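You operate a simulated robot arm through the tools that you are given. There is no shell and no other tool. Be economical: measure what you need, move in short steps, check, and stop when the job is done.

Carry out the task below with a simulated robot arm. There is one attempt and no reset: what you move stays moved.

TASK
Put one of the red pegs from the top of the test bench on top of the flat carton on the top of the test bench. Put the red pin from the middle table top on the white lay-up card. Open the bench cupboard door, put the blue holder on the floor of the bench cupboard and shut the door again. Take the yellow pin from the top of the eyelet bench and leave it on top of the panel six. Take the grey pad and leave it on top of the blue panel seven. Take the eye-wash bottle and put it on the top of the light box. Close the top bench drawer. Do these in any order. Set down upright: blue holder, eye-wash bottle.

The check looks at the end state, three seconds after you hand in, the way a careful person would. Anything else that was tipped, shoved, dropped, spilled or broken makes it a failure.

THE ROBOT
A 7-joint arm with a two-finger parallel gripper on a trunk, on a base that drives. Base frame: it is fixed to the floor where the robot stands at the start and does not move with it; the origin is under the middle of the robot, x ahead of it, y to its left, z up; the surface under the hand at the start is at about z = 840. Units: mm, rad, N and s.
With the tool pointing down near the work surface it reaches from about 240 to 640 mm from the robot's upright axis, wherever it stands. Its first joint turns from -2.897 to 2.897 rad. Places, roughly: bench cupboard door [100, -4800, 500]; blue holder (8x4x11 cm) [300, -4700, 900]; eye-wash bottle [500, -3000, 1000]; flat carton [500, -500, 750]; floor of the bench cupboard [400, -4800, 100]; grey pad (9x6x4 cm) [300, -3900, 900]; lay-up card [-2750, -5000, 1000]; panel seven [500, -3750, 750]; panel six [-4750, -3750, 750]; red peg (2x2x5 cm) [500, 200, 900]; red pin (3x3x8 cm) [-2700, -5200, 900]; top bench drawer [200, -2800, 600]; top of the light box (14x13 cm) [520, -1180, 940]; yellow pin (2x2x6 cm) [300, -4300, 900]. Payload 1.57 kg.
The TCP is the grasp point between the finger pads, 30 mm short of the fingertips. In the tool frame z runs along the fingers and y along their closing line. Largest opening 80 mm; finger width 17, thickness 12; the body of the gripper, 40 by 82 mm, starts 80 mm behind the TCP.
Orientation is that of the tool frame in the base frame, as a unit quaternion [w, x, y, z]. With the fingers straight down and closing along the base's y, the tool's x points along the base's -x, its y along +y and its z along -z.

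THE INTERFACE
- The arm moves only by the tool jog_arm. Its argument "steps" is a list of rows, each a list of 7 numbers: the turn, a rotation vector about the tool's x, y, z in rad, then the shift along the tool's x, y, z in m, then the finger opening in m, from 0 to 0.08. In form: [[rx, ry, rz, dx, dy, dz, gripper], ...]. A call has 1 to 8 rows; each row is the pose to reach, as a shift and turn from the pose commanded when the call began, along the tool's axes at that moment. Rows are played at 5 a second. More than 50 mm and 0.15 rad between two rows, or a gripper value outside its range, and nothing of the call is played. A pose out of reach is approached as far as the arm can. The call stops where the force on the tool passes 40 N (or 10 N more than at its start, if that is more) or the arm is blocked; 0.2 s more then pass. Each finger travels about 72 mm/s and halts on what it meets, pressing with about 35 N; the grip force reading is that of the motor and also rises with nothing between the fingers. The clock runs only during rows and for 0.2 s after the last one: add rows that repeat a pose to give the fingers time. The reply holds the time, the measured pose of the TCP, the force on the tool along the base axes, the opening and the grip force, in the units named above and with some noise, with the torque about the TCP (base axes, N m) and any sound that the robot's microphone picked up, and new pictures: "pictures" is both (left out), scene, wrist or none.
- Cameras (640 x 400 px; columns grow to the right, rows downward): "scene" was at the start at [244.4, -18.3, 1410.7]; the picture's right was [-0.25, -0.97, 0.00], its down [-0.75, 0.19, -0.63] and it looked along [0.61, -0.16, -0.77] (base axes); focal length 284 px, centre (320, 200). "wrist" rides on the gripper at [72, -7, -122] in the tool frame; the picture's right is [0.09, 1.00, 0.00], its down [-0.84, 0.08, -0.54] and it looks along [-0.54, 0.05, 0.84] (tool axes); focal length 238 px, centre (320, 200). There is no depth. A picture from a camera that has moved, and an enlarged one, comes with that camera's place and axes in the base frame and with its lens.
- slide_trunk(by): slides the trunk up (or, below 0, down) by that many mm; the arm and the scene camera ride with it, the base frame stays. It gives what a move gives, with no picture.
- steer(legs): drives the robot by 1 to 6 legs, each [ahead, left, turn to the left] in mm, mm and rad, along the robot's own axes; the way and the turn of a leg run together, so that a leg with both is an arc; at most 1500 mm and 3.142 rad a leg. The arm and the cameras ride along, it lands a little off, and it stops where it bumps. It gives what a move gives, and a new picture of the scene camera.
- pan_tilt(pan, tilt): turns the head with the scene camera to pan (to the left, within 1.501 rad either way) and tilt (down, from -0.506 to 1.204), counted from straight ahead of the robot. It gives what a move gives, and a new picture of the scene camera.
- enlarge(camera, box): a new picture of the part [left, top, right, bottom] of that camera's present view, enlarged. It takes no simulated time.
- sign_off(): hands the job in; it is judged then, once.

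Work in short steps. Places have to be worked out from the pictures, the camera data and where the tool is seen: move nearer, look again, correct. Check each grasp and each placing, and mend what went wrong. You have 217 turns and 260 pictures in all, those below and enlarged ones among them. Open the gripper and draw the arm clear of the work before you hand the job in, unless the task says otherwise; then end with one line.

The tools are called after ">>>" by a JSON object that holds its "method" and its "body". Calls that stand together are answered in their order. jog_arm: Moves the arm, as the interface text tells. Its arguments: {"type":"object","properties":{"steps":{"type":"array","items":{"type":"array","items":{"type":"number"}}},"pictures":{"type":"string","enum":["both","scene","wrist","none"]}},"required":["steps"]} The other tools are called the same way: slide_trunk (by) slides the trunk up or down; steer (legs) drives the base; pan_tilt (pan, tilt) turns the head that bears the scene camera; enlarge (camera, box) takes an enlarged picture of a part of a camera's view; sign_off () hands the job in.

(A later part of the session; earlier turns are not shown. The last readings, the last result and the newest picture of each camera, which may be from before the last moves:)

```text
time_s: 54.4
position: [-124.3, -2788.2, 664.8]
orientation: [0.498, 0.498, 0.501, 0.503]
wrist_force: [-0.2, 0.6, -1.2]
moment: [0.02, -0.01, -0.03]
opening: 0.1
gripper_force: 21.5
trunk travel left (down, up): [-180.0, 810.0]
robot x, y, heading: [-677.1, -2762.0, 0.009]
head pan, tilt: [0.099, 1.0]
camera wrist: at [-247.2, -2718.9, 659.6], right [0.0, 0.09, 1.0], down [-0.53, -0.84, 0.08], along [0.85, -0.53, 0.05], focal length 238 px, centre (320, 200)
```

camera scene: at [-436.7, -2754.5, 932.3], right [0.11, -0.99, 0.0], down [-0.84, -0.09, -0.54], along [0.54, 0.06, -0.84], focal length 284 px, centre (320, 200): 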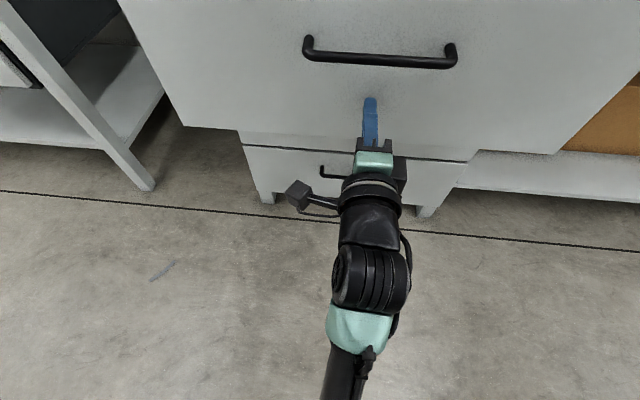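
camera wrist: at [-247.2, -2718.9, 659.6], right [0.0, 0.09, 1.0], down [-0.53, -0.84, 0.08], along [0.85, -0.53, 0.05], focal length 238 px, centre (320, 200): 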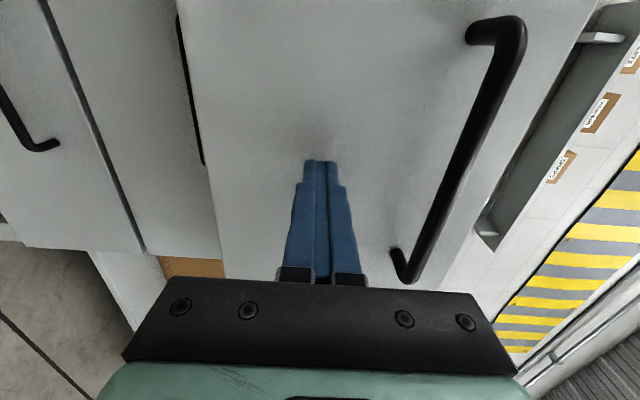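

The fingers face the drawer's middle, just below the handle. I drive ahead to push it in.

>>> {"method": "steer", "body": {"legs": [[120, 0, 0]]}}

```text
time_s: 55.6
position: [-4.4, -2787.5, 665.4]
orientation: [0.497, 0.498, 0.503, 0.502]
wrist_force: [0.1, -0.2, 0.2]
moment: [0.03, -0.03, -0.01]
opening: 0.0
gripper_force: 21.7
trunk travel left (down, up): [-180.0, 810.0]
robot x, y, heading: [-555.8, -2760.0, 0.011]
head pan, tilt: [0.099, 1.0]
camera scene: at [-317.5, -2752.9, 932.3], right [0.11, -0.99, 0.0], down [-0.84, -0.09, -0.54], along [0.54, 0.06, -0.84], focal length 284 px, centre (320, 200)
```

scene: 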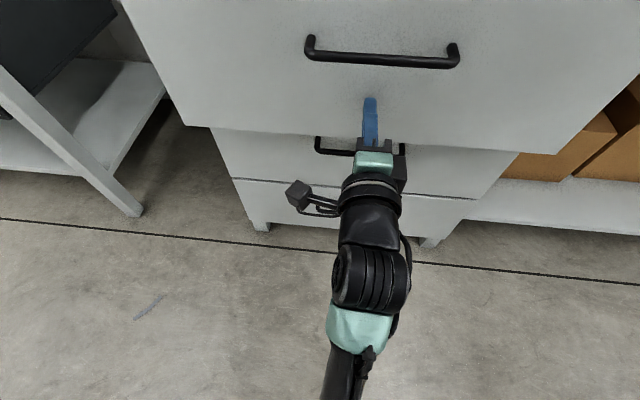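

The drawer moves along with the hand. I keep pushing.

>>> {"method": "steer", "body": {"legs": [[90, 0, 0]]}}

```text
time_s: 56.8
position: [72.2, -2787.0, 665.1]
orientation: [0.495, 0.501, 0.504, 0.501]
wrist_force: [-5.7, 0.2, 0.6]
moment: [0.01, -0.04, -0.05]
opening: 0.0
gripper_force: 21.6
trunk travel left (down, up): [-180.0, 810.0]
robot x, y, heading: [-477.9, -2761.5, 0.007]
head pan, tilt: [0.099, 1.0]
stopped in leg 1: the force on the tool passed its limit at 201 N (the readings are from after the stop); the commanded pose is now the measured one
camera scene: at [-236.3, -2752.2, 932.4], right [0.11, -0.99, 0.0], down [-0.84, -0.09, -0.54], along [0.54, 0.06, -0.84], focal length 284 px, centre (320, 200)
```

scene: 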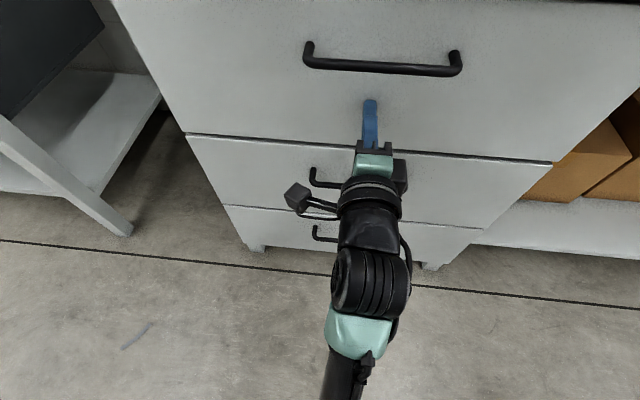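

It hit the closed stop and is flush with the drawers below. I back away, raise the trunk, and check plus view the bottle.

>>> {"method": "steer", "body": {"legs": [[-250, 0, 0]]}}

>>> {"method": "slide_trunk", "body": {"by": 400}}

>>> {"method": "slide_trunk", "body": {"by": 150}}

>>> {"method": "pan_tilt", "body": {"pan": -0.25, "tilt": 0.7}}

```text
time_s: 58.6
position: [-174.8, -2790.7, 664.1]
orientation: [0.496, 0.501, 0.503, 0.5]
wrist_force: [0.0, -0.4, 0.0]
moment: [0.02, 0.0, -0.03]
opening: 0.0
gripper_force: 21.7
trunk travel left (down, up): [-180.0, 810.0]
robot x, y, heading: [-722.3, -2766.1, 0.006]
head pan, tilt: [0.099, 1.0]
camera scene: at [-481.8, -2754.8, 932.3], right [0.11, -0.99, 0.0], down [-0.84, -0.09, -0.54], along [0.54, 0.06, -0.84], focal length 284 px, centre (320, 200)
```

scene: 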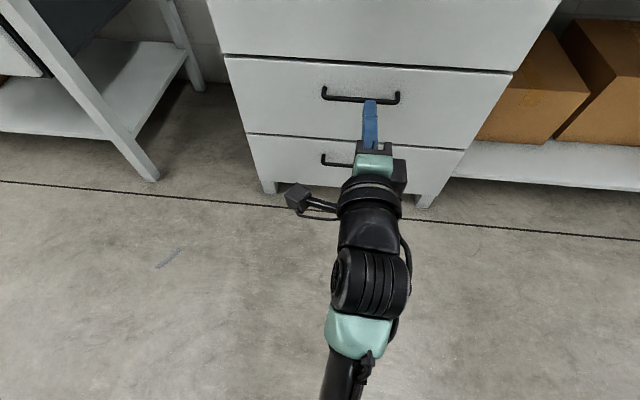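

```text
time_s: 62.4
position: [-173.2, -2789.7, 1063.6]
orientation: [0.496, 0.501, 0.504, 0.499]
wrist_force: [0.2, 0.8, 0.6]
moment: [0.02, 0.0, 0.01]
opening: 0.0
gripper_force: 20.9
trunk travel left (down, up): [-580.0, 410.0]
robot x, y, heading: [-721.3, -2761.0, 0.01]
head pan, tilt: [0.099, 1.0]
```

```text
time_s: 64.2
position: [-173.4, -2789.6, 1214.5]
orientation: [0.495, 0.501, 0.504, 0.5]
wrist_force: [0.3, 0.9, 0.5]
moment: [0.02, 0.01, -0.05]
opening: 0.1
gripper_force: 21.8
trunk travel left (down, up): [-730.0, 260.0]
robot x, y, heading: [-718.8, -2765.9, 0.009]
head pan, tilt: [0.099, 1.0]
```

```text
time_s: 65.0
position: [-174.0, -2789.9, 1214.5]
orientation: [0.495, 0.501, 0.504, 0.499]
wrist_force: [-0.2, -0.8, 0.5]
moment: [-0.04, -0.04, 0.0]
opening: 0.2
gripper_force: 21.7
trunk travel left (down, up): [-730.0, 260.0]
robot x, y, heading: [-722.0, -2763.8, 0.007]
head pan, tilt: [-0.25, 0.7]
camera scene: at [-468.7, -2782.4, 1505.6], right [-0.24, -0.97, 0.0], down [-0.63, 0.15, -0.76], along [0.74, -0.18, -0.64], focal length 284 px, centre (320, 200)
```

scene: 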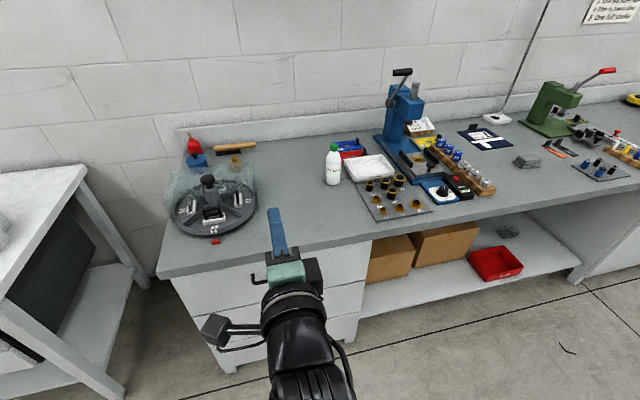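

The drawer is flush. The bottle stands at about (360, −3035), roughly 160 mm tall. I bring the hand back to pointing down with the default orientation.

>>> {"method": "jog_arm", "body": {"steps": [[0.15, 0, 0, 0, 0, -0.02, 0.08], [0.3, 0, 0, 0, 0, -0.04, 0.08], [0.45, 0, 0, 0, 0, -0.06, 0.08], [0.6, 0, 0, 0, 0, -0.08, 0.08], [0.75, 0, 0, 0, 0, -0.1, 0.08], [0.9, 0, 0, 0, 0, -0.12, 0.08], [1.05, 0, 0, 0, 0, -0.13, 0.08], [1.2, 0, 0, 0, 0, -0.13, 0.08]], "pictures": "none"}}

>>> {"method": "jog_arm", "body": {"steps": [[0.13, 0, 0, 0, 0, 0, 0.08], [0.26, 0, 0, 0, 0, 0, 0.08], [0.37, 0, 0, 0, 0, 0, 0.08]], "pictures": "none"}}

>>> {"method": "jog_arm", "body": {"steps": [[0, 0, -0.147, 0, 0, 0, 0.08], [0, 0, -0.294, 0, 0, 0, 0.08], [0, 0, -0.441, 0, 0, 0, 0.08], [0, 0, -0.588, 0, 0, 0, 0.08], [0, 0, -0.735, 0, 0, 0, 0.08], [0, 0, -0.882, 0, 0, 0, 0.08], [0, 0, -1.029, 0, 0, 0, 0.08], [0, 0, -1.176, 0, 0, 0, 0.08]], "pictures": "none"}}

>>> {"method": "jog_arm", "body": {"steps": [[0, 0, -0.147, 0, 0, 0, 0.08], [0, 0, -0.294, 0, 0, 0, 0.08], [0, 0, -0.395, 0, 0, 0, 0.08]], "pictures": "none"}}

>>> {"method": "steer", "body": {"legs": [[0, -240, 0], [530, 0, 0]]}}

```text
time_s: 66.8
position: [-264.1, -2791.5, 1215.8]
orientation: [0.293, 0.64, 0.645, 0.296]
wrist_force: [0.6, -0.3, -0.2]
moment: [-0.02, 0.02, 0.0]
opening: 79.8
gripper_force: 0.1
out of reach, approached as far as the arm can: row 4, 5, 6, 7, 8
trunk travel left (down, up): [-730.0, 260.0]
robot x, y, heading: [-720.5, -2761.4, 0.012]
head pan, tilt: [-0.25, 0.7]
```

```text
time_s: 67.6
position: [-263.0, -2790.8, 1214.6]
orientation: [0.293, 0.641, 0.644, 0.296]
wrist_force: [-0.1, -0.6, 0.4]
moment: [-0.01, 0.01, 0.02]
opening: 79.8
gripper_force: 0.0
out of reach, approached as far as the arm can: row 1, 2, 3
trunk travel left (down, up): [-730.0, 260.0]
robot x, y, heading: [-725.4, -2768.3, 0.006]
head pan, tilt: [-0.25, 0.7]
```

```text
time_s: 69.4
position: [-261.6, -2789.8, 1214.9]
orientation: [0.408, 0.175, 0.892, 0.084]
wrist_force: [0.4, 0.2, 0.4]
moment: [-0.03, 0.01, 0.03]
opening: 80.1
gripper_force: 0.1
trunk travel left (down, up): [-730.0, 260.0]
robot x, y, heading: [-719.6, -2761.8, 0.01]
head pan, tilt: [-0.25, 0.7]
```

```text
time_s: 70.2
position: [-261.4, -2792.3, 1214.4]
orientation: [0.417, -0.003, 0.909, 0.001]
wrist_force: [0.3, -0.7, 0.4]
moment: [0.03, -0.01, 0.02]
opening: 80.0
gripper_force: 0.0
trunk travel left (down, up): [-730.0, 260.0]
robot x, y, heading: [-720.8, -2765.5, 0.01]
head pan, tilt: [-0.25, 0.7]
```

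```text
time_s: 74.6
position: [272.3, -3022.2, 1214.5]
orientation: [0.417, -0.002, 0.909, 0.001]
wrist_force: [0.9, 0.0, 0.8]
moment: [-0.01, -0.03, 0.02]
opening: 79.9
gripper_force: 0.1
trunk travel left (down, up): [-730.0, 260.0]
robot x, y, heading: [-186.7, -2993.8, 0.005]
head pan, tilt: [-0.25, 0.7]
camera scene: at [63.8, -3012.9, 1505.6], right [-0.24, -0.97, 0.0], down [-0.63, 0.15, -0.76], along [0.74, -0.18, -0.64], focal length 284 px, centre (320, 200)
```

scene: 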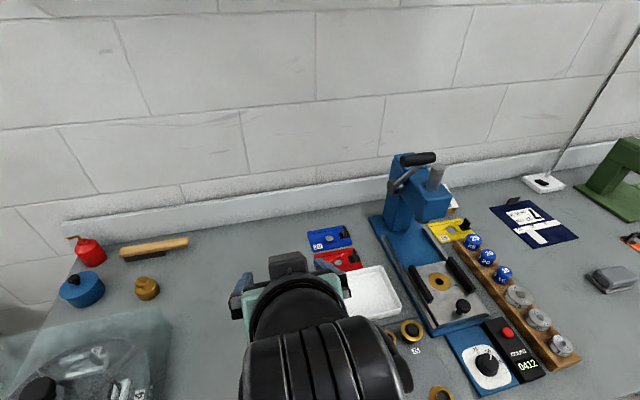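

The hand ended 41° below horizontal, so I'll tilt it the remaining 0.86 rad to vertical from here.

>>> {"method": "jog_arm", "body": {"steps": [[0, 0.14, 0, 0, 0, 0, 0.08], [0, 0.28, 0, 0, 0, 0, 0.08], [0, 0.42, 0, 0, 0, 0, 0.08], [0, 0.56, 0, 0, 0, 0, 0.08], [0, 0.7, 0, 0, 0, 0, 0.08], [0, 0.86, 0, 0, 0, 0, 0.08]]}}

```text
refused: row 6 steps farther than a row can; nothing moved
```

The last row exceeded 0.15 rad; I resend with even rows.

>>> {"method": "jog_arm", "body": {"steps": [[0, 0.144, 0, 0, 0, 0, 0.08], [0, 0.288, 0, 0, 0, 0, 0.08], [0, 0.432, 0, 0, 0, 0, 0.08], [0, 0.576, 0, 0, 0, 0, 0.08], [0, 0.72, 0, 0, 0, 0, 0.08], [0, 0.86, 0, 0, 0, 0, 0.08]]}}

```text
time_s: 76.0
position: [270.7, -3021.9, 1212.2]
orientation: [0.417, -0.003, 0.909, 0.002]
wrist_force: [-0.3, 0.5, 0.0]
moment: [0.01, -0.01, 0.0]
opening: 80.0
gripper_force: 0.0
out of reach, approached as far as the arm can: row 1, 2, 3, 4, 5, 6
trunk travel left (down, up): [-730.0, 260.0]
robot x, y, heading: [-189.9, -2990.9, 0.012]
head pan, tilt: [-0.25, 0.7]
camera scene: at [63.5, -3012.9, 1505.6], right [-0.24, -0.97, 0.0], down [-0.63, 0.15, -0.76], along [0.74, -0.18, -0.64], focal length 284 px, centre (320, 200)
camera wrist: at [131.9, -3029.3, 1239.6], right [-0.07, 1.0, -0.07], down [0.13, 0.08, 0.99], along [0.99, 0.06, -0.14], focal length 238 px, centre (320, 200)
```

scene: 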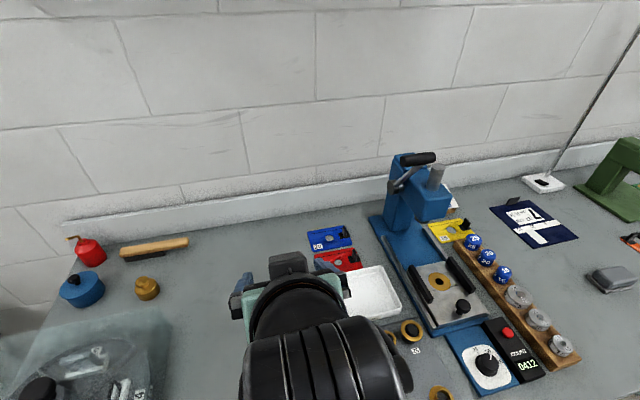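
wrist: 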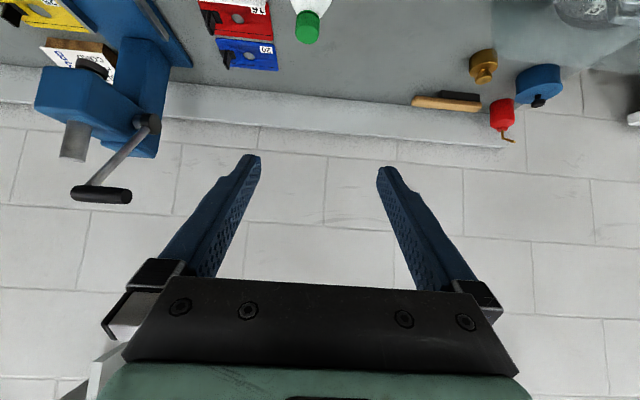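

A joint limit blocks the tilt here. I lower the hand 120 mm (still behind the bottle) and try tilting there.

>>> {"method": "jog_arm", "body": {"steps": [[0, 0, 0, 0.03, 0, 0.026, 0.08], [0, 0, 0, 0.06, 0, 0.052, 0.08], [0, 0, 0, 0.091, 0, 0.078, 0.08], [0, 0.14, 0, 0.091, 0, 0.078, 0.08], [0, 0.28, 0, 0.091, 0, 0.078, 0.08], [0, 0.42, 0, 0.091, 0, 0.078, 0.08], [0, 0.56, 0, 0.091, 0, 0.078, 0.08], [0, 0.7, 0, 0.091, 0, 0.078, 0.08]], "pictures": "none"}}

```text
time_s: 77.8
position: [271.6, -3023.1, 1094.4]
orientation: [0.252, -0.004, 0.968, 0.002]
wrist_force: [-0.2, 0.9, -0.6]
moment: [-0.01, 0.01, -0.04]
opening: 80.2
gripper_force: 0.1
out of reach, approached as far as the arm can: row 6, 7, 8
trunk travel left (down, up): [-730.0, 260.0]
robot x, y, heading: [-184.3, -2991.2, 0.011]
head pan, tilt: [-0.25, 0.7]
```

Lowering relative to the trunk frees the wrist. I raise the trunk 150 mm and lower the arm again while tilting.

>>> {"method": "slide_trunk", "body": {"by": 150}}

>>> {"method": "jog_arm", "body": {"steps": [[0, 0, 0, 0.02, 0, 0.035, 0.08], [0, 0, 0, 0.04, 0, 0.07, 0.08], [0, 0, 0, 0.06, 0, 0.105, 0.08], [0, 0.13, 0, 0.073, 0, 0.13, 0.08], [0, 0.26, 0, 0.073, 0, 0.13, 0.08], [0, 0.39, 0, 0.073, 0, 0.13, 0.08], [0, 0.51, 0, 0.073, 0, 0.13, 0.08]]}}

```text
time_s: 79.6
position: [270.7, -3021.7, 1244.2]
orientation: [0.253, -0.003, 0.968, 0.002]
wrist_force: [-0.2, -1.1, -0.4]
moment: [0.03, -0.05, 0.0]
opening: 80.1
gripper_force: 0.0
trunk travel left (down, up): [-880.0, 110.0]
robot x, y, heading: [-189.5, -2997.1, 0.01]
head pan, tilt: [-0.25, 0.7]
```

```text
time_s: 81.2
position: [270.7, -3022.5, 1095.7]
orientation: [-0.002, -0.004, 1.0, 0.001]
wrist_force: [0.0, 0.5, 0.3]
moment: [-0.01, 0.01, -0.01]
opening: 79.8
gripper_force: 0.1
trunk travel left (down, up): [-880.0, 110.0]
robot x, y, heading: [-188.2, -2990.3, 0.009]
head pan, tilt: [-0.25, 0.7]
camera scene: at [64.3, -3013.0, 1655.5], right [-0.24, -0.97, 0.0], down [-0.63, 0.15, -0.76], along [0.74, -0.18, -0.64], focal length 284 px, centre (320, 200)
camera wrist: at [198.4, -3028.9, 1217.9], right [-0.1, 1.0, 0.0], down [0.84, 0.08, 0.54], along [0.54, 0.05, -0.84], focal length 238 px, centre (320, 200)
```

scene: 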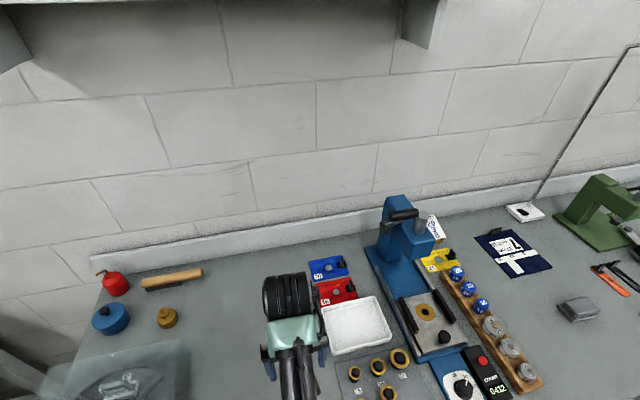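
wrist: 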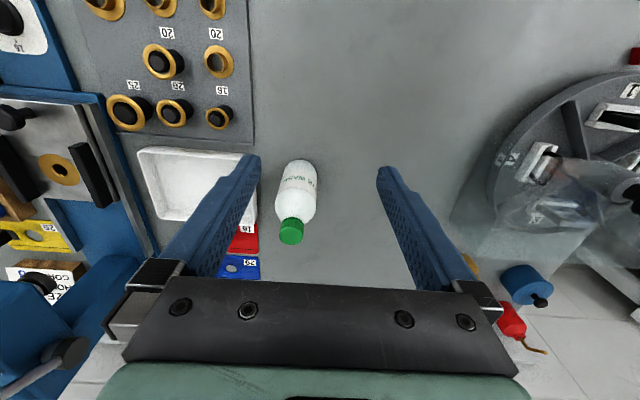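

The bottle computes to (372, −3045), top ≈1016, about 55 mm wide. I move over it and check alignment before descending.

>>> {"method": "jog_arm", "body": {"steps": [[0, 0, 0, -0.03, -0.008, 0, 0.08], [0, 0, 0, -0.065, -0.016, 0, 0.08], [0, 0, 0, -0.101, -0.0225, 0, 0.08]], "pictures": "wrist"}}

```text
time_s: 82.0
position: [372.2, -3046.2, 1095.4]
orientation: [0.001, -0.004, 1.0, 0.001]
wrist_force: [0.5, 0.1, -0.8]
moment: [0.0, 0.01, 0.03]
opening: 80.1
gripper_force: 0.1
trunk travel left (down, up): [-880.0, 110.0]
robot x, y, heading: [-187.1, -2991.5, 0.008]
head pan, tilt: [-0.25, 0.7]
camera wrist: at [299.8, -3051.9, 1217.7], right [-0.1, 1.0, 0.0], down [0.84, 0.08, 0.54], along [0.54, 0.05, -0.84], focal length 238 px, centre (320, 200)
```

wrist: 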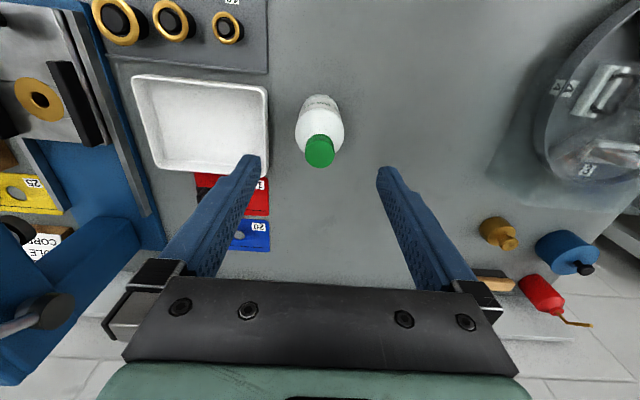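

Cap top refines to about (378, −3046, 1014). I descend around the bottle's upper body.

>>> {"method": "jog_arm", "body": {"steps": [[0, 0, 0, -0.005, 0, 0.04, 0.08], [0, 0, 0, -0.005, 0, 0.08, 0.08], [0, 0, 0, -0.005, 0, 0.12, 0.08], [0, 0, 0, -0.005, 0, 0.14, 0.08]], "pictures": "both"}}

```text
time_s: 83.0
position: [377.5, -3043.4, 954.7]
orientation: [0.001, -0.003, 1.0, 0.001]
wrist_force: [-0.5, 0.5, -0.4]
moment: [0.02, -0.02, 0.0]
opening: 80.0
gripper_force: 0.1
trunk travel left (down, up): [-880.0, 110.0]
robot x, y, heading: [-190.6, -2991.9, 0.012]
head pan, tilt: [-0.25, 0.7]
camera scene: at [64.1, -3013.1, 1655.5], right [-0.24, -0.97, 0.0], down [-0.63, 0.15, -0.76], along [0.74, -0.18, -0.64], focal length 284 px, centre (320, 200)
camera wrist: at [305.0, -3050.1, 1077.4], right [-0.1, 1.0, 0.0], down [0.83, 0.08, 0.54], along [0.54, 0.05, -0.84], focal length 238 px, centre (320, 200)
```

scene: 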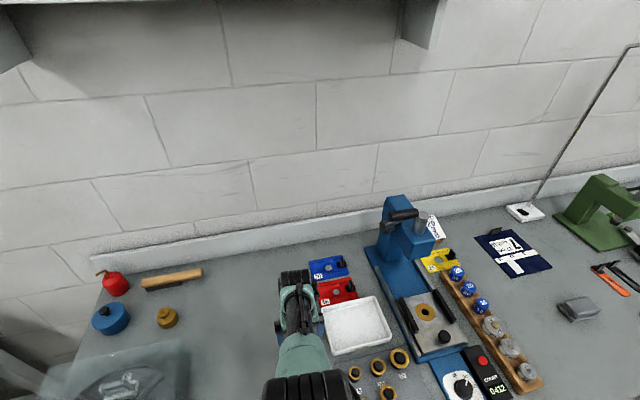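
wrist: 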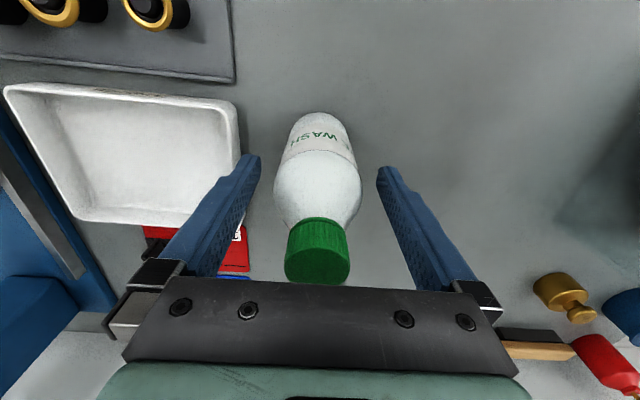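

Well centred between the fingers with the cap clear of the palm. I close to grip it.

>>> {"method": "jog_arm", "body": {"steps": [[0, 0, 0, 0, 0, 0, 0.06], [0, 0, 0, 0, 0, 0, 0.045], [0, 0, 0, 0, 0, 0, 0.04], [0, 0, 0, 0, 0, 0, 0.04]], "pictures": "none"}}

>>> {"method": "jog_arm", "body": {"steps": [[0, 0, 0, 0, 0, -0.01, 0.04], [0, 0, 0, 0, 0, -0.04, 0.04], [0, 0, 0, 0, 0, -0.08, 0.04], [0, 0, 0, 0, 0, -0.12, 0.04], [0, 0, 0, 0, 0, -0.16, 0.04]], "pictures": "wrist"}}

```text
time_s: 84.0
position: [375.9, -3042.9, 955.1]
orientation: [0.001, -0.004, 1.0, 0.0]
wrist_force: [1.5, -1.3, 1.8]
moment: [-0.05, -0.15, -0.05]
opening: 54.3
gripper_force: 34.7
trunk travel left (down, up): [-880.0, 110.0]
robot x, y, heading: [-188.2, -2997.3, 0.005]
head pan, tilt: [-0.25, 0.7]
```

```text
time_s: 85.2
position: [439.2, -3045.2, 1092.5]
orientation: [-0.002, -0.004, 1.0, 0.002]
wrist_force: [-1.0, 1.0, -2.8]
moment: [0.0, 0.0, 0.02]
opening: 54.3
gripper_force: 34.9
out of reach, approached as far as the arm can: row 2, 3, 4, 5
trunk travel left (down, up): [-880.0, 110.0]
robot x, y, heading: [-189.1, -2994.9, 0.01]
head pan, tilt: [-0.25, 0.7]
camera wrist: at [367.3, -3053.0, 1215.9], right [-0.1, 1.0, 0.0], down [0.84, 0.08, 0.54], along [0.54, 0.06, -0.84], focal length 238 px, centre (320, 200)
```

wrist: 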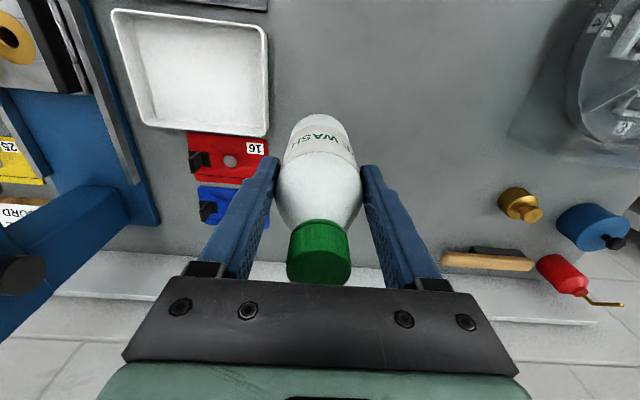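

Bottle held (54 mm). I back off with the base and drive to the light box, then look.

>>> {"method": "steer", "body": {"legs": [[-450, 0, 0], [0, 1450, 0], [0, 415, 0]]}}

>>> {"method": "pan_tilt", "body": {"pan": 0.0, "tilt": 0.6}}

```text
time_s: 97.0
position: [13.8, -1176.5, 1093.1]
orientation: [-0.001, 0.013, 1.0, 0.001]
wrist_force: [0.6, -1.1, -3.2]
moment: [0.03, 0.03, 0.01]
opening: 54.2
gripper_force: 35.0
trunk travel left (down, up): [-880.0, 110.0]
robot x, y, heading: [-614.2, -1106.6, -0.021]
head pan, tilt: [-0.25, 0.7]
camera scene: at [-360.2, -1132.8, 1655.6], right [-0.27, -0.96, 0.0], down [-0.62, 0.17, -0.76], along [0.74, -0.21, -0.64], focal length 284 px, centre (320, 200)
```

scene: 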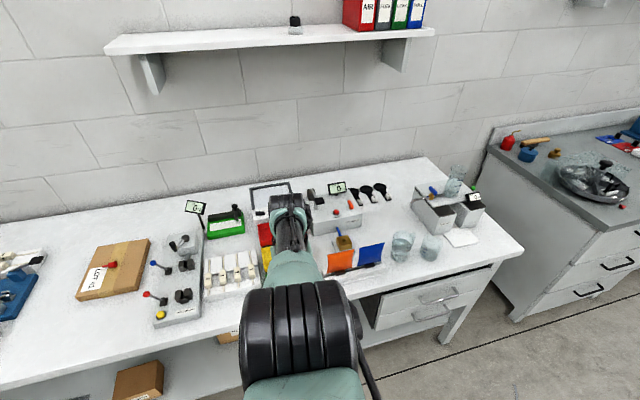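

```text
time_s: 97.8
position: [14.8, -1176.8, 1093.6]
orientation: [0.0, 0.012, 1.0, 0.001]
wrist_force: [-0.6, -0.1, -3.5]
moment: [0.01, 0.02, 0.0]
opening: 54.1
gripper_force: 35.1
trunk travel left (down, up): [-880.0, 110.0]
robot x, y, heading: [-609.3, -1104.3, -0.024]
head pan, tilt: [0.0, 0.6]
camera scene: at [-353.6, -1111.6, 1664.2], right [-0.02, -1.0, 0.0], down [-0.57, 0.01, -0.82], along [0.82, -0.02, -0.57], focal length 284 px, centre (320, 200)
```

scene: 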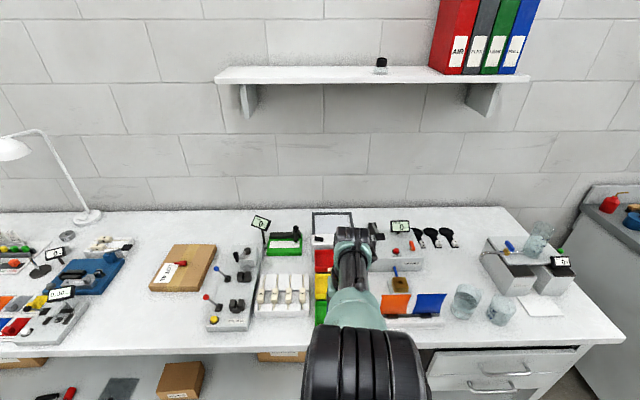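

Light box located at about (515, −1180), top 940. I drive ahead in part and check with the wrist camera.

>>> {"method": "steer", "body": {"legs": [[410, 0, 0.02]]}}

>>> {"method": "enlarge", "body": {"camera": "wrist", "box": [0, 0, 640, 400]}}

```text
time_s: 100.3
position: [421.1, -1159.4, 1093.5]
orientation: [-0.001, -0.003, 1.0, 0.001]
wrist_force: [0.4, -0.3, -2.6]
moment: [0.0, 0.06, 0.01]
opening: 54.2
gripper_force: 35.0
trunk travel left (down, up): [-880.0, 110.0]
robot x, y, heading: [-208.3, -1107.6, 0.009]
head pan, tilt: [0.0, 0.6]
camera scene: at [52.4, -1106.5, 1664.3], right [0.01, -1.0, 0.0], down [-0.56, 0.0, -0.83], along [0.83, 0.01, -0.56], focal length 284 px, centre (320, 200)
```

scene: 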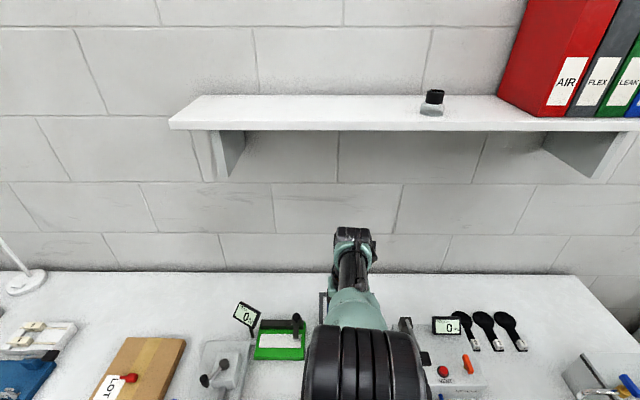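

```text
1.00 times, centred on (320, 200) of wrist (not enlarged: the box is as wide or as high as the picture)
camera zoom: at [350.3, -1167.6, 1215.9], right [-0.1, 1.0, 0.0], down [0.84, 0.08, 0.54], along [0.54, 0.06, -0.84], focal length 238 px, centre (320, 200)
```

zoom: 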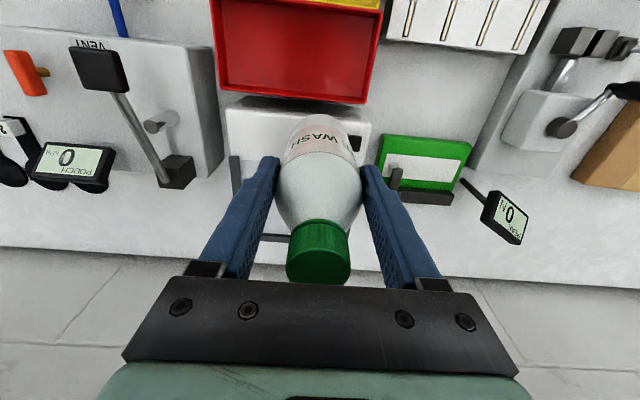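

I enlarge the wrist view to see the light box top's outline around the bottle.

>>> {"method": "enlarge", "body": {"camera": "wrist", "box": [200, 80, 440, 230]}}

>>> {"method": "enlarge", "body": {"camera": "scene", "box": [220, 220, 460, 370]}}

```text
2.67 times, centred on (320, 155) of wrist
camera zoom: at [350.3, -1167.6, 1215.9], right [-0.1, 1.0, 0.0], down [0.84, 0.08, 0.54], along [0.54, 0.06, -0.84], focal length 636 px, centre (320, 320)
```

zoom: 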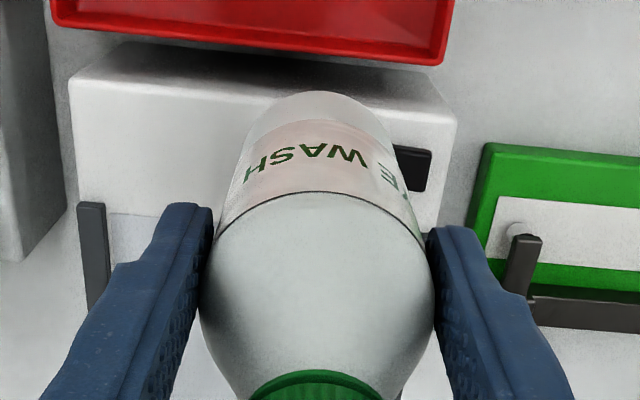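

```text
2.67 times, centred on (340, 295) of scene
camera zoom: at [52.4, -1106.5, 1664.3], right [0.01, -1.0, 0.0], down [-0.56, 0.0, -0.83], along [0.83, 0.01, -0.56], focal length 757 px, centre (267, -53)
```

zoom: 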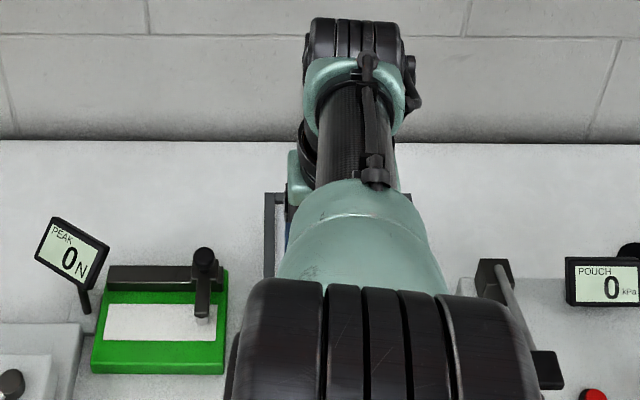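

The framed screen spans about x 475–605, y −1260…−1110. I drive so the bottle is over its centre (537, −1183).

>>> {"method": "steer", "body": {"legs": [[116, -24, 0]]}}

>>> {"method": "slide_trunk", "body": {"by": -30}}

>>> {"method": "enlarge", "body": {"camera": "wrist", "box": [160, 50, 480, 250]}}

```text
time_s: 101.5
position: [540.2, -1182.6, 1094.3]
orientation: [-0.001, -0.004, 1.0, 0.001]
wrist_force: [-0.5, -0.2, -1.9]
moment: [-0.05, 0.01, 0.0]
opening: 54.2
gripper_force: 34.8
trunk travel left (down, up): [-880.0, 110.0]
robot x, y, heading: [-87.7, -1132.4, 0.013]
head pan, tilt: [0.0, 0.6]
camera scene: at [168.8, -1128.9, 1664.4], right [0.01, -1.0, 0.0], down [-0.56, -0.01, -0.83], along [0.83, 0.01, -0.56], focal length 284 px, centre (320, 200)
```

scene: 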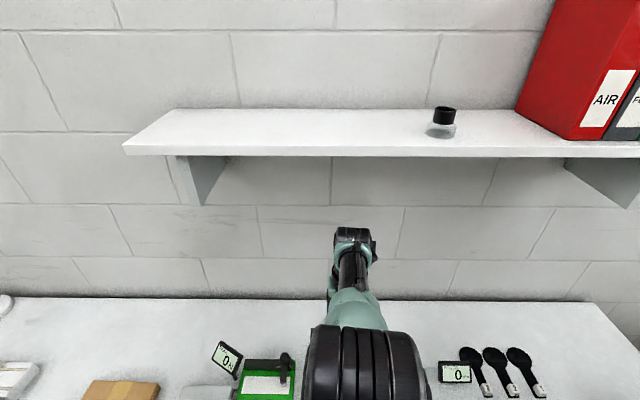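

```text
time_s: 102.3
position: [539.6, -1182.6, 1061.8]
orientation: [-0.001, -0.005, 1.0, 0.001]
wrist_force: [-0.8, -0.8, -2.6]
moment: [0.01, 0.03, -0.02]
opening: 54.3
gripper_force: 34.7
trunk travel left (down, up): [-850.0, 140.0]
robot x, y, heading: [-90.1, -1131.5, 0.008]
head pan, tilt: [0.0, 0.6]
```

```text
2.00 times, centred on (320, 150) of wrist
camera zoom: at [467.7, -1189.9, 1185.5], right [-0.1, 0.99, 0.0], down [0.84, 0.08, 0.54], along [0.54, 0.06, -0.84], focal length 477 px, centre (320, 300)
```

zoom: 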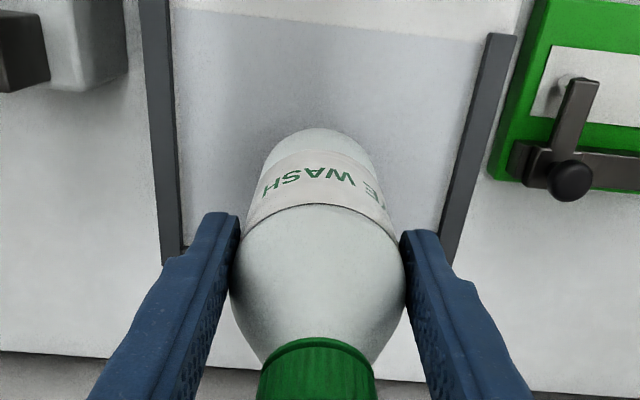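

The bottle is centred over the framed screen. I lower the trunk gradually, watching the force.

>>> {"method": "slide_trunk", "body": {"by": -18}}

>>> {"method": "slide_trunk", "body": {"by": -5}}

>>> {"method": "slide_trunk", "body": {"by": -4}}

```text
time_s: 102.9
position: [539.2, -1183.1, 1046.3]
orientation: [-0.001, -0.004, 1.0, 0.0]
wrist_force: [-0.2, -0.7, -2.7]
moment: [0.01, 0.05, -0.03]
opening: 54.6
gripper_force: 34.9
trunk travel left (down, up): [-832.0, 158.0]
robot x, y, heading: [-89.3, -1128.1, 0.009]
head pan, tilt: [0.0, 0.6]
```

```text
time_s: 103.5
position: [537.9, -1182.6, 1040.1]
orientation: [-0.002, -0.004, 1.0, 0.001]
wrist_force: [-0.1, 0.1, 0.2]
moment: [0.01, -0.02, -0.01]
opening: 54.2
gripper_force: 34.8
trunk travel left (down, up): [-827.0, 163.0]
robot x, y, heading: [-88.1, -1129.4, 0.012]
head pan, tilt: [0.0, 0.6]
```

```text
time_s: 104.0
position: [539.5, -1182.0, 1040.6]
orientation: [0.002, -0.004, 1.0, 0.001]
wrist_force: [-2.7, 1.0, 20.0]
moment: [-0.04, 0.67, -0.05]
opening: 54.4
gripper_force: 34.6
trunk travel left (down, up): [-823.0, 167.0]
robot x, y, heading: [-88.7, -1131.9, 0.013]
head pan, tilt: [0.0, 0.6]
```

Contact at 1040. I ease up 3 mm, open, and check.

>>> {"method": "slide_trunk", "body": {"by": 3}}

>>> {"method": "jog_arm", "body": {"steps": [[0, 0, 0, 0, 0, 0, 0.06], [0, 0, 0, 0, 0, 0, 0.07], [0, 0, 0, 0, 0, 0, 0.08], [0, 0, 0, 0, 0, 0, 0.08]], "pictures": "wrist"}}

```text
time_s: 104.5
position: [539.2, -1182.2, 1039.8]
orientation: [0.002, -0.004, 1.0, 0.001]
wrist_force: [2.1, 0.3, 12.0]
moment: [-0.06, -0.19, -0.04]
opening: 54.3
gripper_force: 35.3
trunk travel left (down, up): [-826.0, 164.0]
robot x, y, heading: [-88.7, -1131.2, 0.01]
head pan, tilt: [0.0, 0.6]
```

```text
time_s: 105.5
position: [539.6, -1182.1, 1039.6]
orientation: [-0.001, -0.004, 1.0, 0.001]
wrist_force: [0.5, 0.0, 0.1]
moment: [0.0, -0.02, 0.01]
opening: 80.0
gripper_force: 0.0
trunk travel left (down, up): [-826.0, 164.0]
robot x, y, heading: [-88.3, -1134.3, 0.009]
head pan, tilt: [0.0, 0.6]
camera wrist: at [467.2, -1189.8, 1161.9], right [-0.1, 0.99, 0.0], down [0.84, 0.08, 0.54], along [0.54, 0.06, -0.84], focal length 238 px, centre (320, 200)
```

wrist: 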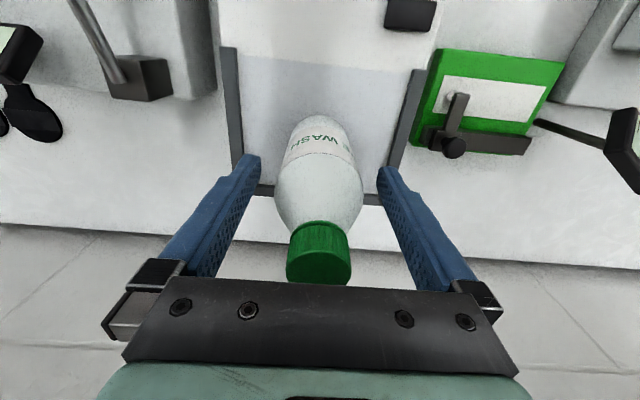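

The bottle stands free on the light box. I raise the trunk 102 mm to clear the cap (shelf is above at z≈1460), then back away.

>>> {"method": "slide_trunk", "body": {"by": 102}}

>>> {"method": "enlarge", "body": {"camera": "wrist", "box": [0, 0, 640, 400]}}

```text
time_s: 106.9
position: [538.2, -1182.5, 1140.7]
orientation: [-0.001, -0.004, 1.0, 0.001]
wrist_force: [0.2, -0.3, 0.4]
moment: [-0.03, 0.0, 0.02]
opening: 80.1
gripper_force: 0.0
trunk travel left (down, up): [-928.0, 62.0]
robot x, y, heading: [-86.2, -1132.9, 0.011]
head pan, tilt: [0.0, 0.6]
```

```text
1.00 times, centred on (320, 200) of wrist (not enlarged: the box is as wide or as high as the picture)
camera zoom: at [467.4, -1189.9, 1263.8], right [-0.1, 0.99, 0.0], down [0.84, 0.08, 0.54], along [0.54, 0.06, -0.84], focal length 238 px, centre (320, 200)
```

zoom: 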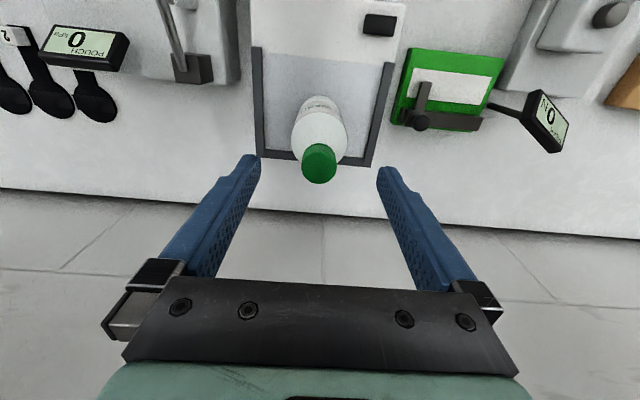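

The bottle is standing and clear. I back off and travel to the grey pad and panel seven near y −3850.

>>> {"method": "steer", "body": {"legs": [[-500, 0, 0], [0, -1400, 0], [0, -1280, 0]]}}

>>> {"method": "pan_tilt", "body": {"pan": -0.15, "tilt": 0.65}}

```text
time_s: 122.4
position: [73.2, -3844.3, 1141.7]
orientation: [-0.001, -0.01, 1.0, 0.001]
wrist_force: [-0.2, 1.2, 0.3]
moment: [0.03, -0.03, -0.03]
opening: 79.8
gripper_force: 0.1
trunk travel left (down, up): [-928.0, 62.0]
robot x, y, heading: [-554.1, -3798.6, 0.026]
head pan, tilt: [0.0, 0.6]
camera scene: at [-296.5, -3795.4, 1712.3], right [0.02, -1.0, 0.0], down [-0.56, -0.01, -0.83], along [0.82, 0.02, -0.56], focal length 284 px, centre (320, 200)
```

scene: 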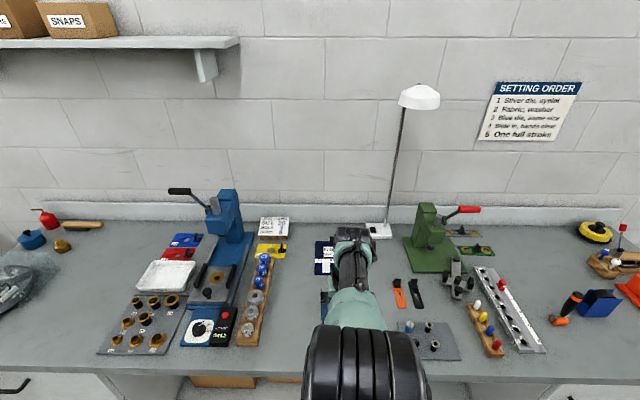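

```text
time_s: 123.1
position: [74.4, -3845.6, 1141.2]
orientation: [-0.001, -0.01, 1.0, 0.0]
wrist_force: [-0.1, -0.2, -0.4]
moment: [0.02, 0.02, 0.01]
opening: 79.9
gripper_force: 0.0
trunk travel left (down, up): [-928.0, 62.0]
robot x, y, heading: [-552.7, -3799.3, 0.023]
head pan, tilt: [-0.15, 0.649]
camera scene: at [-298.7, -3808.8, 1708.0], right [-0.13, -0.99, 0.0], down [-0.6, 0.08, -0.8], along [0.79, -0.1, -0.6], focal length 284 px, centre (320, 200)
```

scene: 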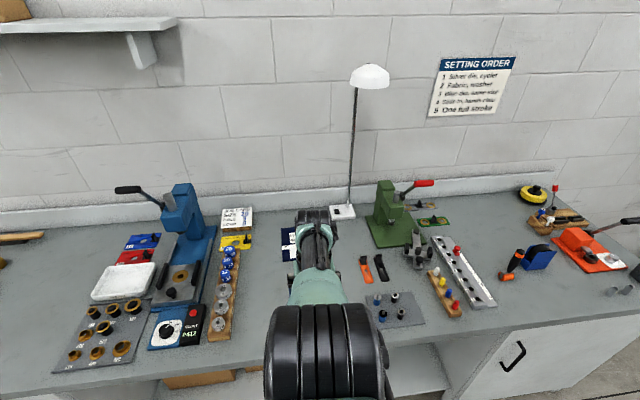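

The arm hides the pad and panel; from earlier views the pad is about (295, −3834) and the panel about (525, −3877). I retract the hand and drive closer.

>>> {"method": "jog_arm", "body": {"steps": [[0, 0, 0, 0.03, 0, 0.02, 0.08], [0, 0, 0, 0.06, 0, 0.04, 0.08], [0, 0, 0, 0.1, 0, 0.06, 0.08], [0, 0, 0, 0.14, 0, 0.06, 0.08], [0, 0, 0, 0.18, 0, 0.06, 0.08], [0, 0, 0, 0.22, 0, 0.06, 0.08]], "pictures": "none"}}

>>> {"method": "steer", "body": {"legs": [[440, 0, -0.023]]}}

>>> {"method": "jog_arm", "body": {"steps": [[0, 0, 0, 0, 0, 0, 0.08]], "pictures": "wrist"}}

```text
time_s: 124.5
position: [-3.4, -3865.3, 990.6]
orientation: [-0.002, -0.01, 1.0, 0.001]
wrist_force: [-0.4, -0.2, -0.1]
moment: [-0.01, -0.01, -0.02]
opening: 80.1
gripper_force: 0.0
out of reach, approached as far as the arm can: row 1, 2, 3, 4, 5, 6
trunk travel left (down, up): [-928.0, 62.0]
robot x, y, heading: [-552.7, -3801.8, 0.02]
head pan, tilt: [-0.15, 0.649]
```

```text
time_s: 127.1
position: [433.4, -3867.8, 991.6]
orientation: [-0.002, -0.002, 1.0, 0.002]
wrist_force: [0.4, 0.2, 0.3]
moment: [-0.01, 0.01, 0.0]
opening: 80.1
gripper_force: 0.0
trunk travel left (down, up): [-928.0, 62.0]
robot x, y, heading: [-117.5, -3794.1, 0.01]
head pan, tilt: [-0.15, 0.649]
camera scene: at [136.8, -3806.3, 1708.1], right [-0.14, -0.99, 0.0], down [-0.6, 0.09, -0.8], along [0.79, -0.11, -0.6], focal length 284 px, centre (320, 200)
```

scene: 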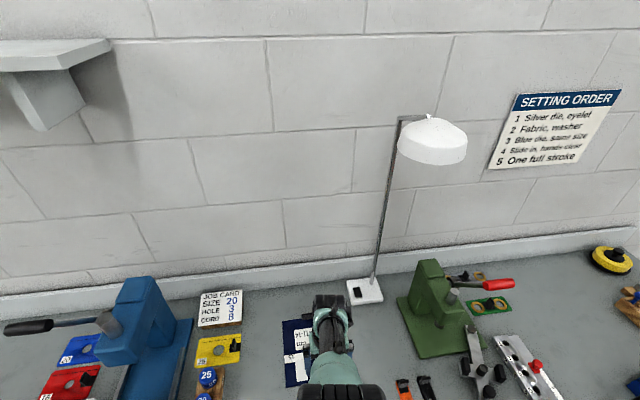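

```text
time_s: 127.5
position: [431.5, -3867.6, 992.6]
orientation: [-0.002, -0.002, 1.0, 0.001]
wrist_force: [0.2, 0.3, 0.1]
moment: [0.01, 0.02, 0.0]
opening: 79.9
gripper_force: 0.0
trunk travel left (down, up): [-928.0, 62.0]
robot x, y, heading: [-121.7, -3798.2, 0.01]
head pan, tilt: [-0.15, 0.649]
camera wrist: at [360.4, -3875.2, 1114.6], right [-0.1, 1.0, 0.0], down [0.84, 0.08, 0.54], along [0.54, 0.05, -0.84], focal length 238 px, centre (320, 200)
```

wrist: 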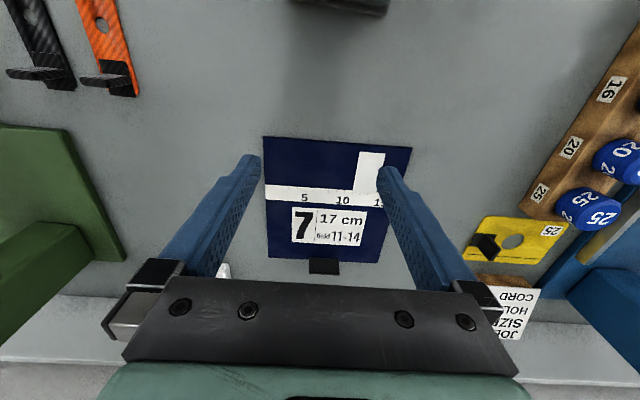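

Panel seven lies flat at x 446–628, y −3927…−3765 (centre (537, −3846)). Now I move the hand back over the grey pad.

>>> {"method": "jog_arm", "body": {"steps": [[0, 0, 0, 0.04, 0, 0, 0.08], [0, 0, 0, 0.08, 0.005, 0, 0.08], [0, 0, 0, 0.12, 0.01, 0, 0.08], [0, 0, 0, 0.16, 0.015, 0, 0.08], [0, 0, 0, 0.2, 0.02, 0, 0.08]], "pictures": "wrist"}}

```text
time_s: 128.7
position: [339.1, -3864.9, 883.4]
orientation: [-0.002, -0.002, 1.0, 0.002]
wrist_force: [-0.8, -0.4, -0.1]
moment: [0.0, 0.01, -0.01]
opening: 80.0
gripper_force: 0.1
out of reach, approached as far as the arm can: row 1, 2, 3, 4, 5
trunk travel left (down, up): [-928.0, 62.0]
robot x, y, heading: [-119.4, -3796.9, 0.01]
head pan, tilt: [-0.15, 0.649]
camera wrist: at [266.8, -3873.1, 1006.9], right [-0.1, 1.0, 0.0], down [0.84, 0.08, 0.54], along [0.54, 0.05, -0.84], focal length 238 px, centre (320, 200)
```

wrist: 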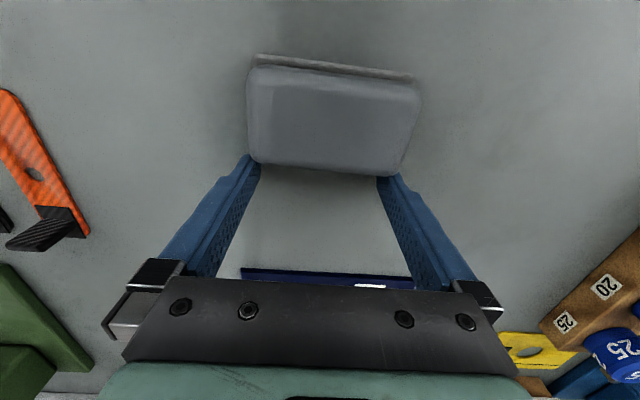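

The arm hit a joint limit and sank toward the bench as it went back — I must avoid that. I raise the trunk right away and then rotate the hand by 90° (needed anyway for the pad's 60 mm side).

>>> {"method": "slide_trunk", "body": {"by": 62}}

>>> {"method": "pan_tilt", "body": {"pan": 0.0, "tilt": 1.2}}

```text
time_s: 129.8
position: [338.9, -3864.7, 946.5]
orientation: [-0.003, -0.003, 1.0, 0.001]
wrist_force: [0.4, -0.9, 0.5]
moment: [0.02, -0.01, -0.01]
opening: 80.2
gripper_force: 0.0
trunk travel left (down, up): [-990.0, 0.0]
robot x, y, heading: [-121.5, -3792.4, 0.006]
head pan, tilt: [-0.15, 0.649]
```

```text
time_s: 130.7
position: [338.3, -3865.3, 946.5]
orientation: [-0.003, -0.004, 1.0, 0.001]
wrist_force: [-0.4, 0.1, -0.9]
moment: [0.01, 0.0, 0.0]
opening: 79.9
gripper_force: 0.0
trunk travel left (down, up): [-990.0, 0.0]
robot x, y, heading: [-118.1, -3794.5, 0.007]
head pan, tilt: [0.0, 1.201]
camera scene: at [107.3, -3793.6, 1729.7], right [0.01, -1.0, 0.0], down [-0.93, -0.01, -0.36], along [0.36, 0.0, -0.93], focal length 284 px, centre (320, 200)
```

scene: 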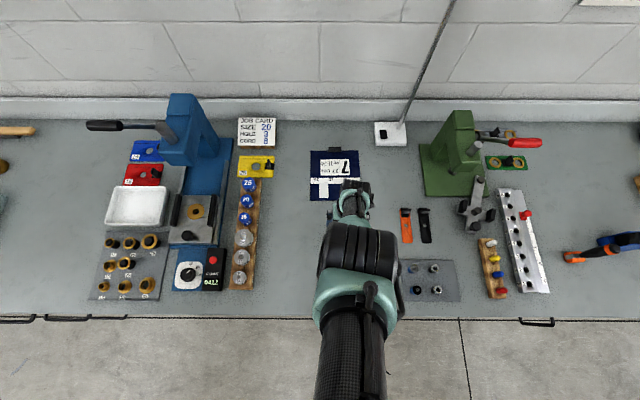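

I note the arm's limit: it must stay farther out when high. I back the base 80 mm, then rotate the tool 90° so it closes along x over the pad (centre ≈(300, −3863)).

>>> {"method": "steer", "body": {"legs": [[-80, 0, 0]]}}

>>> {"method": "jog_arm", "body": {"steps": [[0, 0, 0.147, -0.01, 0, 0, 0.08], [0, 0, 0.294, -0.02, 0, 0, 0.08], [0, 0, 0.441, -0.03, 0, 0, 0.08], [0, 0, 0.588, -0.04, 0, 0, 0.08], [0, 0, 0.735, -0.04, 0, 0, 0.08], [0, 0, 0.882, -0.04, 0, 0, 0.08], [0, 0, 1.029, -0.04, 0, 0, 0.08], [0, 0, 1.176, -0.04, 0, 0, 0.08]], "pictures": "none"}}

```text
time_s: 131.8
position: [259.4, -3866.5, 946.2]
orientation: [-0.003, -0.002, 1.0, 0.001]
wrist_force: [-0.7, 0.5, 0.8]
moment: [0.03, 0.02, -0.07]
opening: 80.0
gripper_force: 0.0
trunk travel left (down, up): [-990.0, 0.0]
robot x, y, heading: [-197.8, -3797.4, 0.006]
head pan, tilt: [0.0, 1.201]
camera scene: at [29.2, -3794.3, 1729.5], right [0.01, -1.0, 0.0], down [-0.93, 0.0, -0.36], along [0.36, 0.0, -0.93], focal length 284 px, centre (320, 200)
```

scene: 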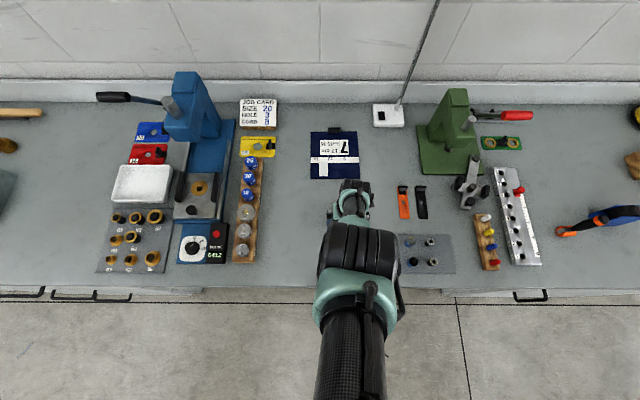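

```text
time_s: 133.6
position: [283.3, -3863.6, 968.8]
orientation: [-0.002, 0.554, 0.832, -0.001]
wrist_force: [-0.9, 0.2, -0.1]
moment: [0.0, -0.01, -0.01]
opening: 80.2
gripper_force: 0.0
out of reach, approached as far as the arm can: row 1, 2, 3, 4, 5, 6, 7, 8
trunk travel left (down, up): [-990.0, 0.0]
robot x, y, heading: [-198.8, -3799.1, 0.005]
head pan, tilt: [0.0, 1.201]
```

Likely the commanded pose has drifted away from the measured one (unreachable retraction). I move the command forward in x only, in modest steps, to re-synchronise, keeping high.

>>> {"method": "jog_arm", "body": {"steps": [[0, 0, 0.1, -0.0154, 0.037, 0, 0.08], [0, 0, 0.2, -0.031, 0.074, 0, 0.08], [0, 0, 0.3, -0.046, 0.111, 0, 0.08], [0, 0, 0.395, -0.0614, 0.148, 0, 0.08]], "pictures": "none"}}

```text
time_s: 134.6
position: [372.8, -3933.5, 1110.9]
orientation: [-0.008, 0.706, 0.708, -0.002]
wrist_force: [-2.6, 2.1, -2.6]
moment: [-0.11, -0.26, 0.01]
opening: 79.9
gripper_force: 0.1
out of reach, approached as far as the arm can: row 1, 2, 3, 4
trunk travel left (down, up): [-990.0, 0.0]
robot x, y, heading: [-201.1, -3799.9, 0.003]
head pan, tilt: [0.0, 1.201]
```

Confirmed (it sprang upward). I now lower the command and shift it outward until the arm reports it reachable.

>>> {"method": "jog_arm", "body": {"steps": [[0, 0, 0, 0, 0.03, 0.03, 0.08], [0, 0, 0, 0, 0.06, 0.06, 0.08], [0, 0, 0, 0, 0.09, 0.09, 0.08], [0, 0, 0, 0, 0.12, 0.12, 0.08]], "pictures": "none"}}

```text
time_s: 135.6
position: [369.5, -3897.7, 1082.9]
orientation: [-0.001, 0.706, 0.708, -0.001]
wrist_force: [0.1, -1.3, 0.2]
moment: [-0.02, 0.01, 0.0]
opening: 80.2
gripper_force: 0.1
out of reach, approached as far as the arm can: row 1, 2, 3, 4
trunk travel left (down, up): [-990.0, 0.0]
robot x, y, heading: [-195.4, -3798.7, 0.006]
head pan, tilt: [0.0, 1.201]
```

>>> {"method": "jog_arm", "body": {"steps": [[0, 0, 0, 0, 0.03, 0.02, 0.08], [0, 0, 0, 0, 0.06, 0.04, 0.08], [0, 0, 0, 0, 0.09, 0.06, 0.08], [0, 0, 0, 0, 0.1, 0.08, 0.08]], "pictures": "none"}}

```text
time_s: 136.6
position: [368.7, -3896.0, 1082.8]
orientation: [-0.003, 0.707, 0.708, -0.001]
wrist_force: [-0.3, 0.1, -0.7]
moment: [-0.02, -0.02, 0.02]
opening: 80.0
gripper_force: 0.0
out of reach, approached as far as the arm can: row 1, 2, 3, 4
trunk travel left (down, up): [-990.0, 0.0]
robot x, y, heading: [-194.4, -3795.6, 0.008]
head pan, tilt: [0.0, 1.201]
```

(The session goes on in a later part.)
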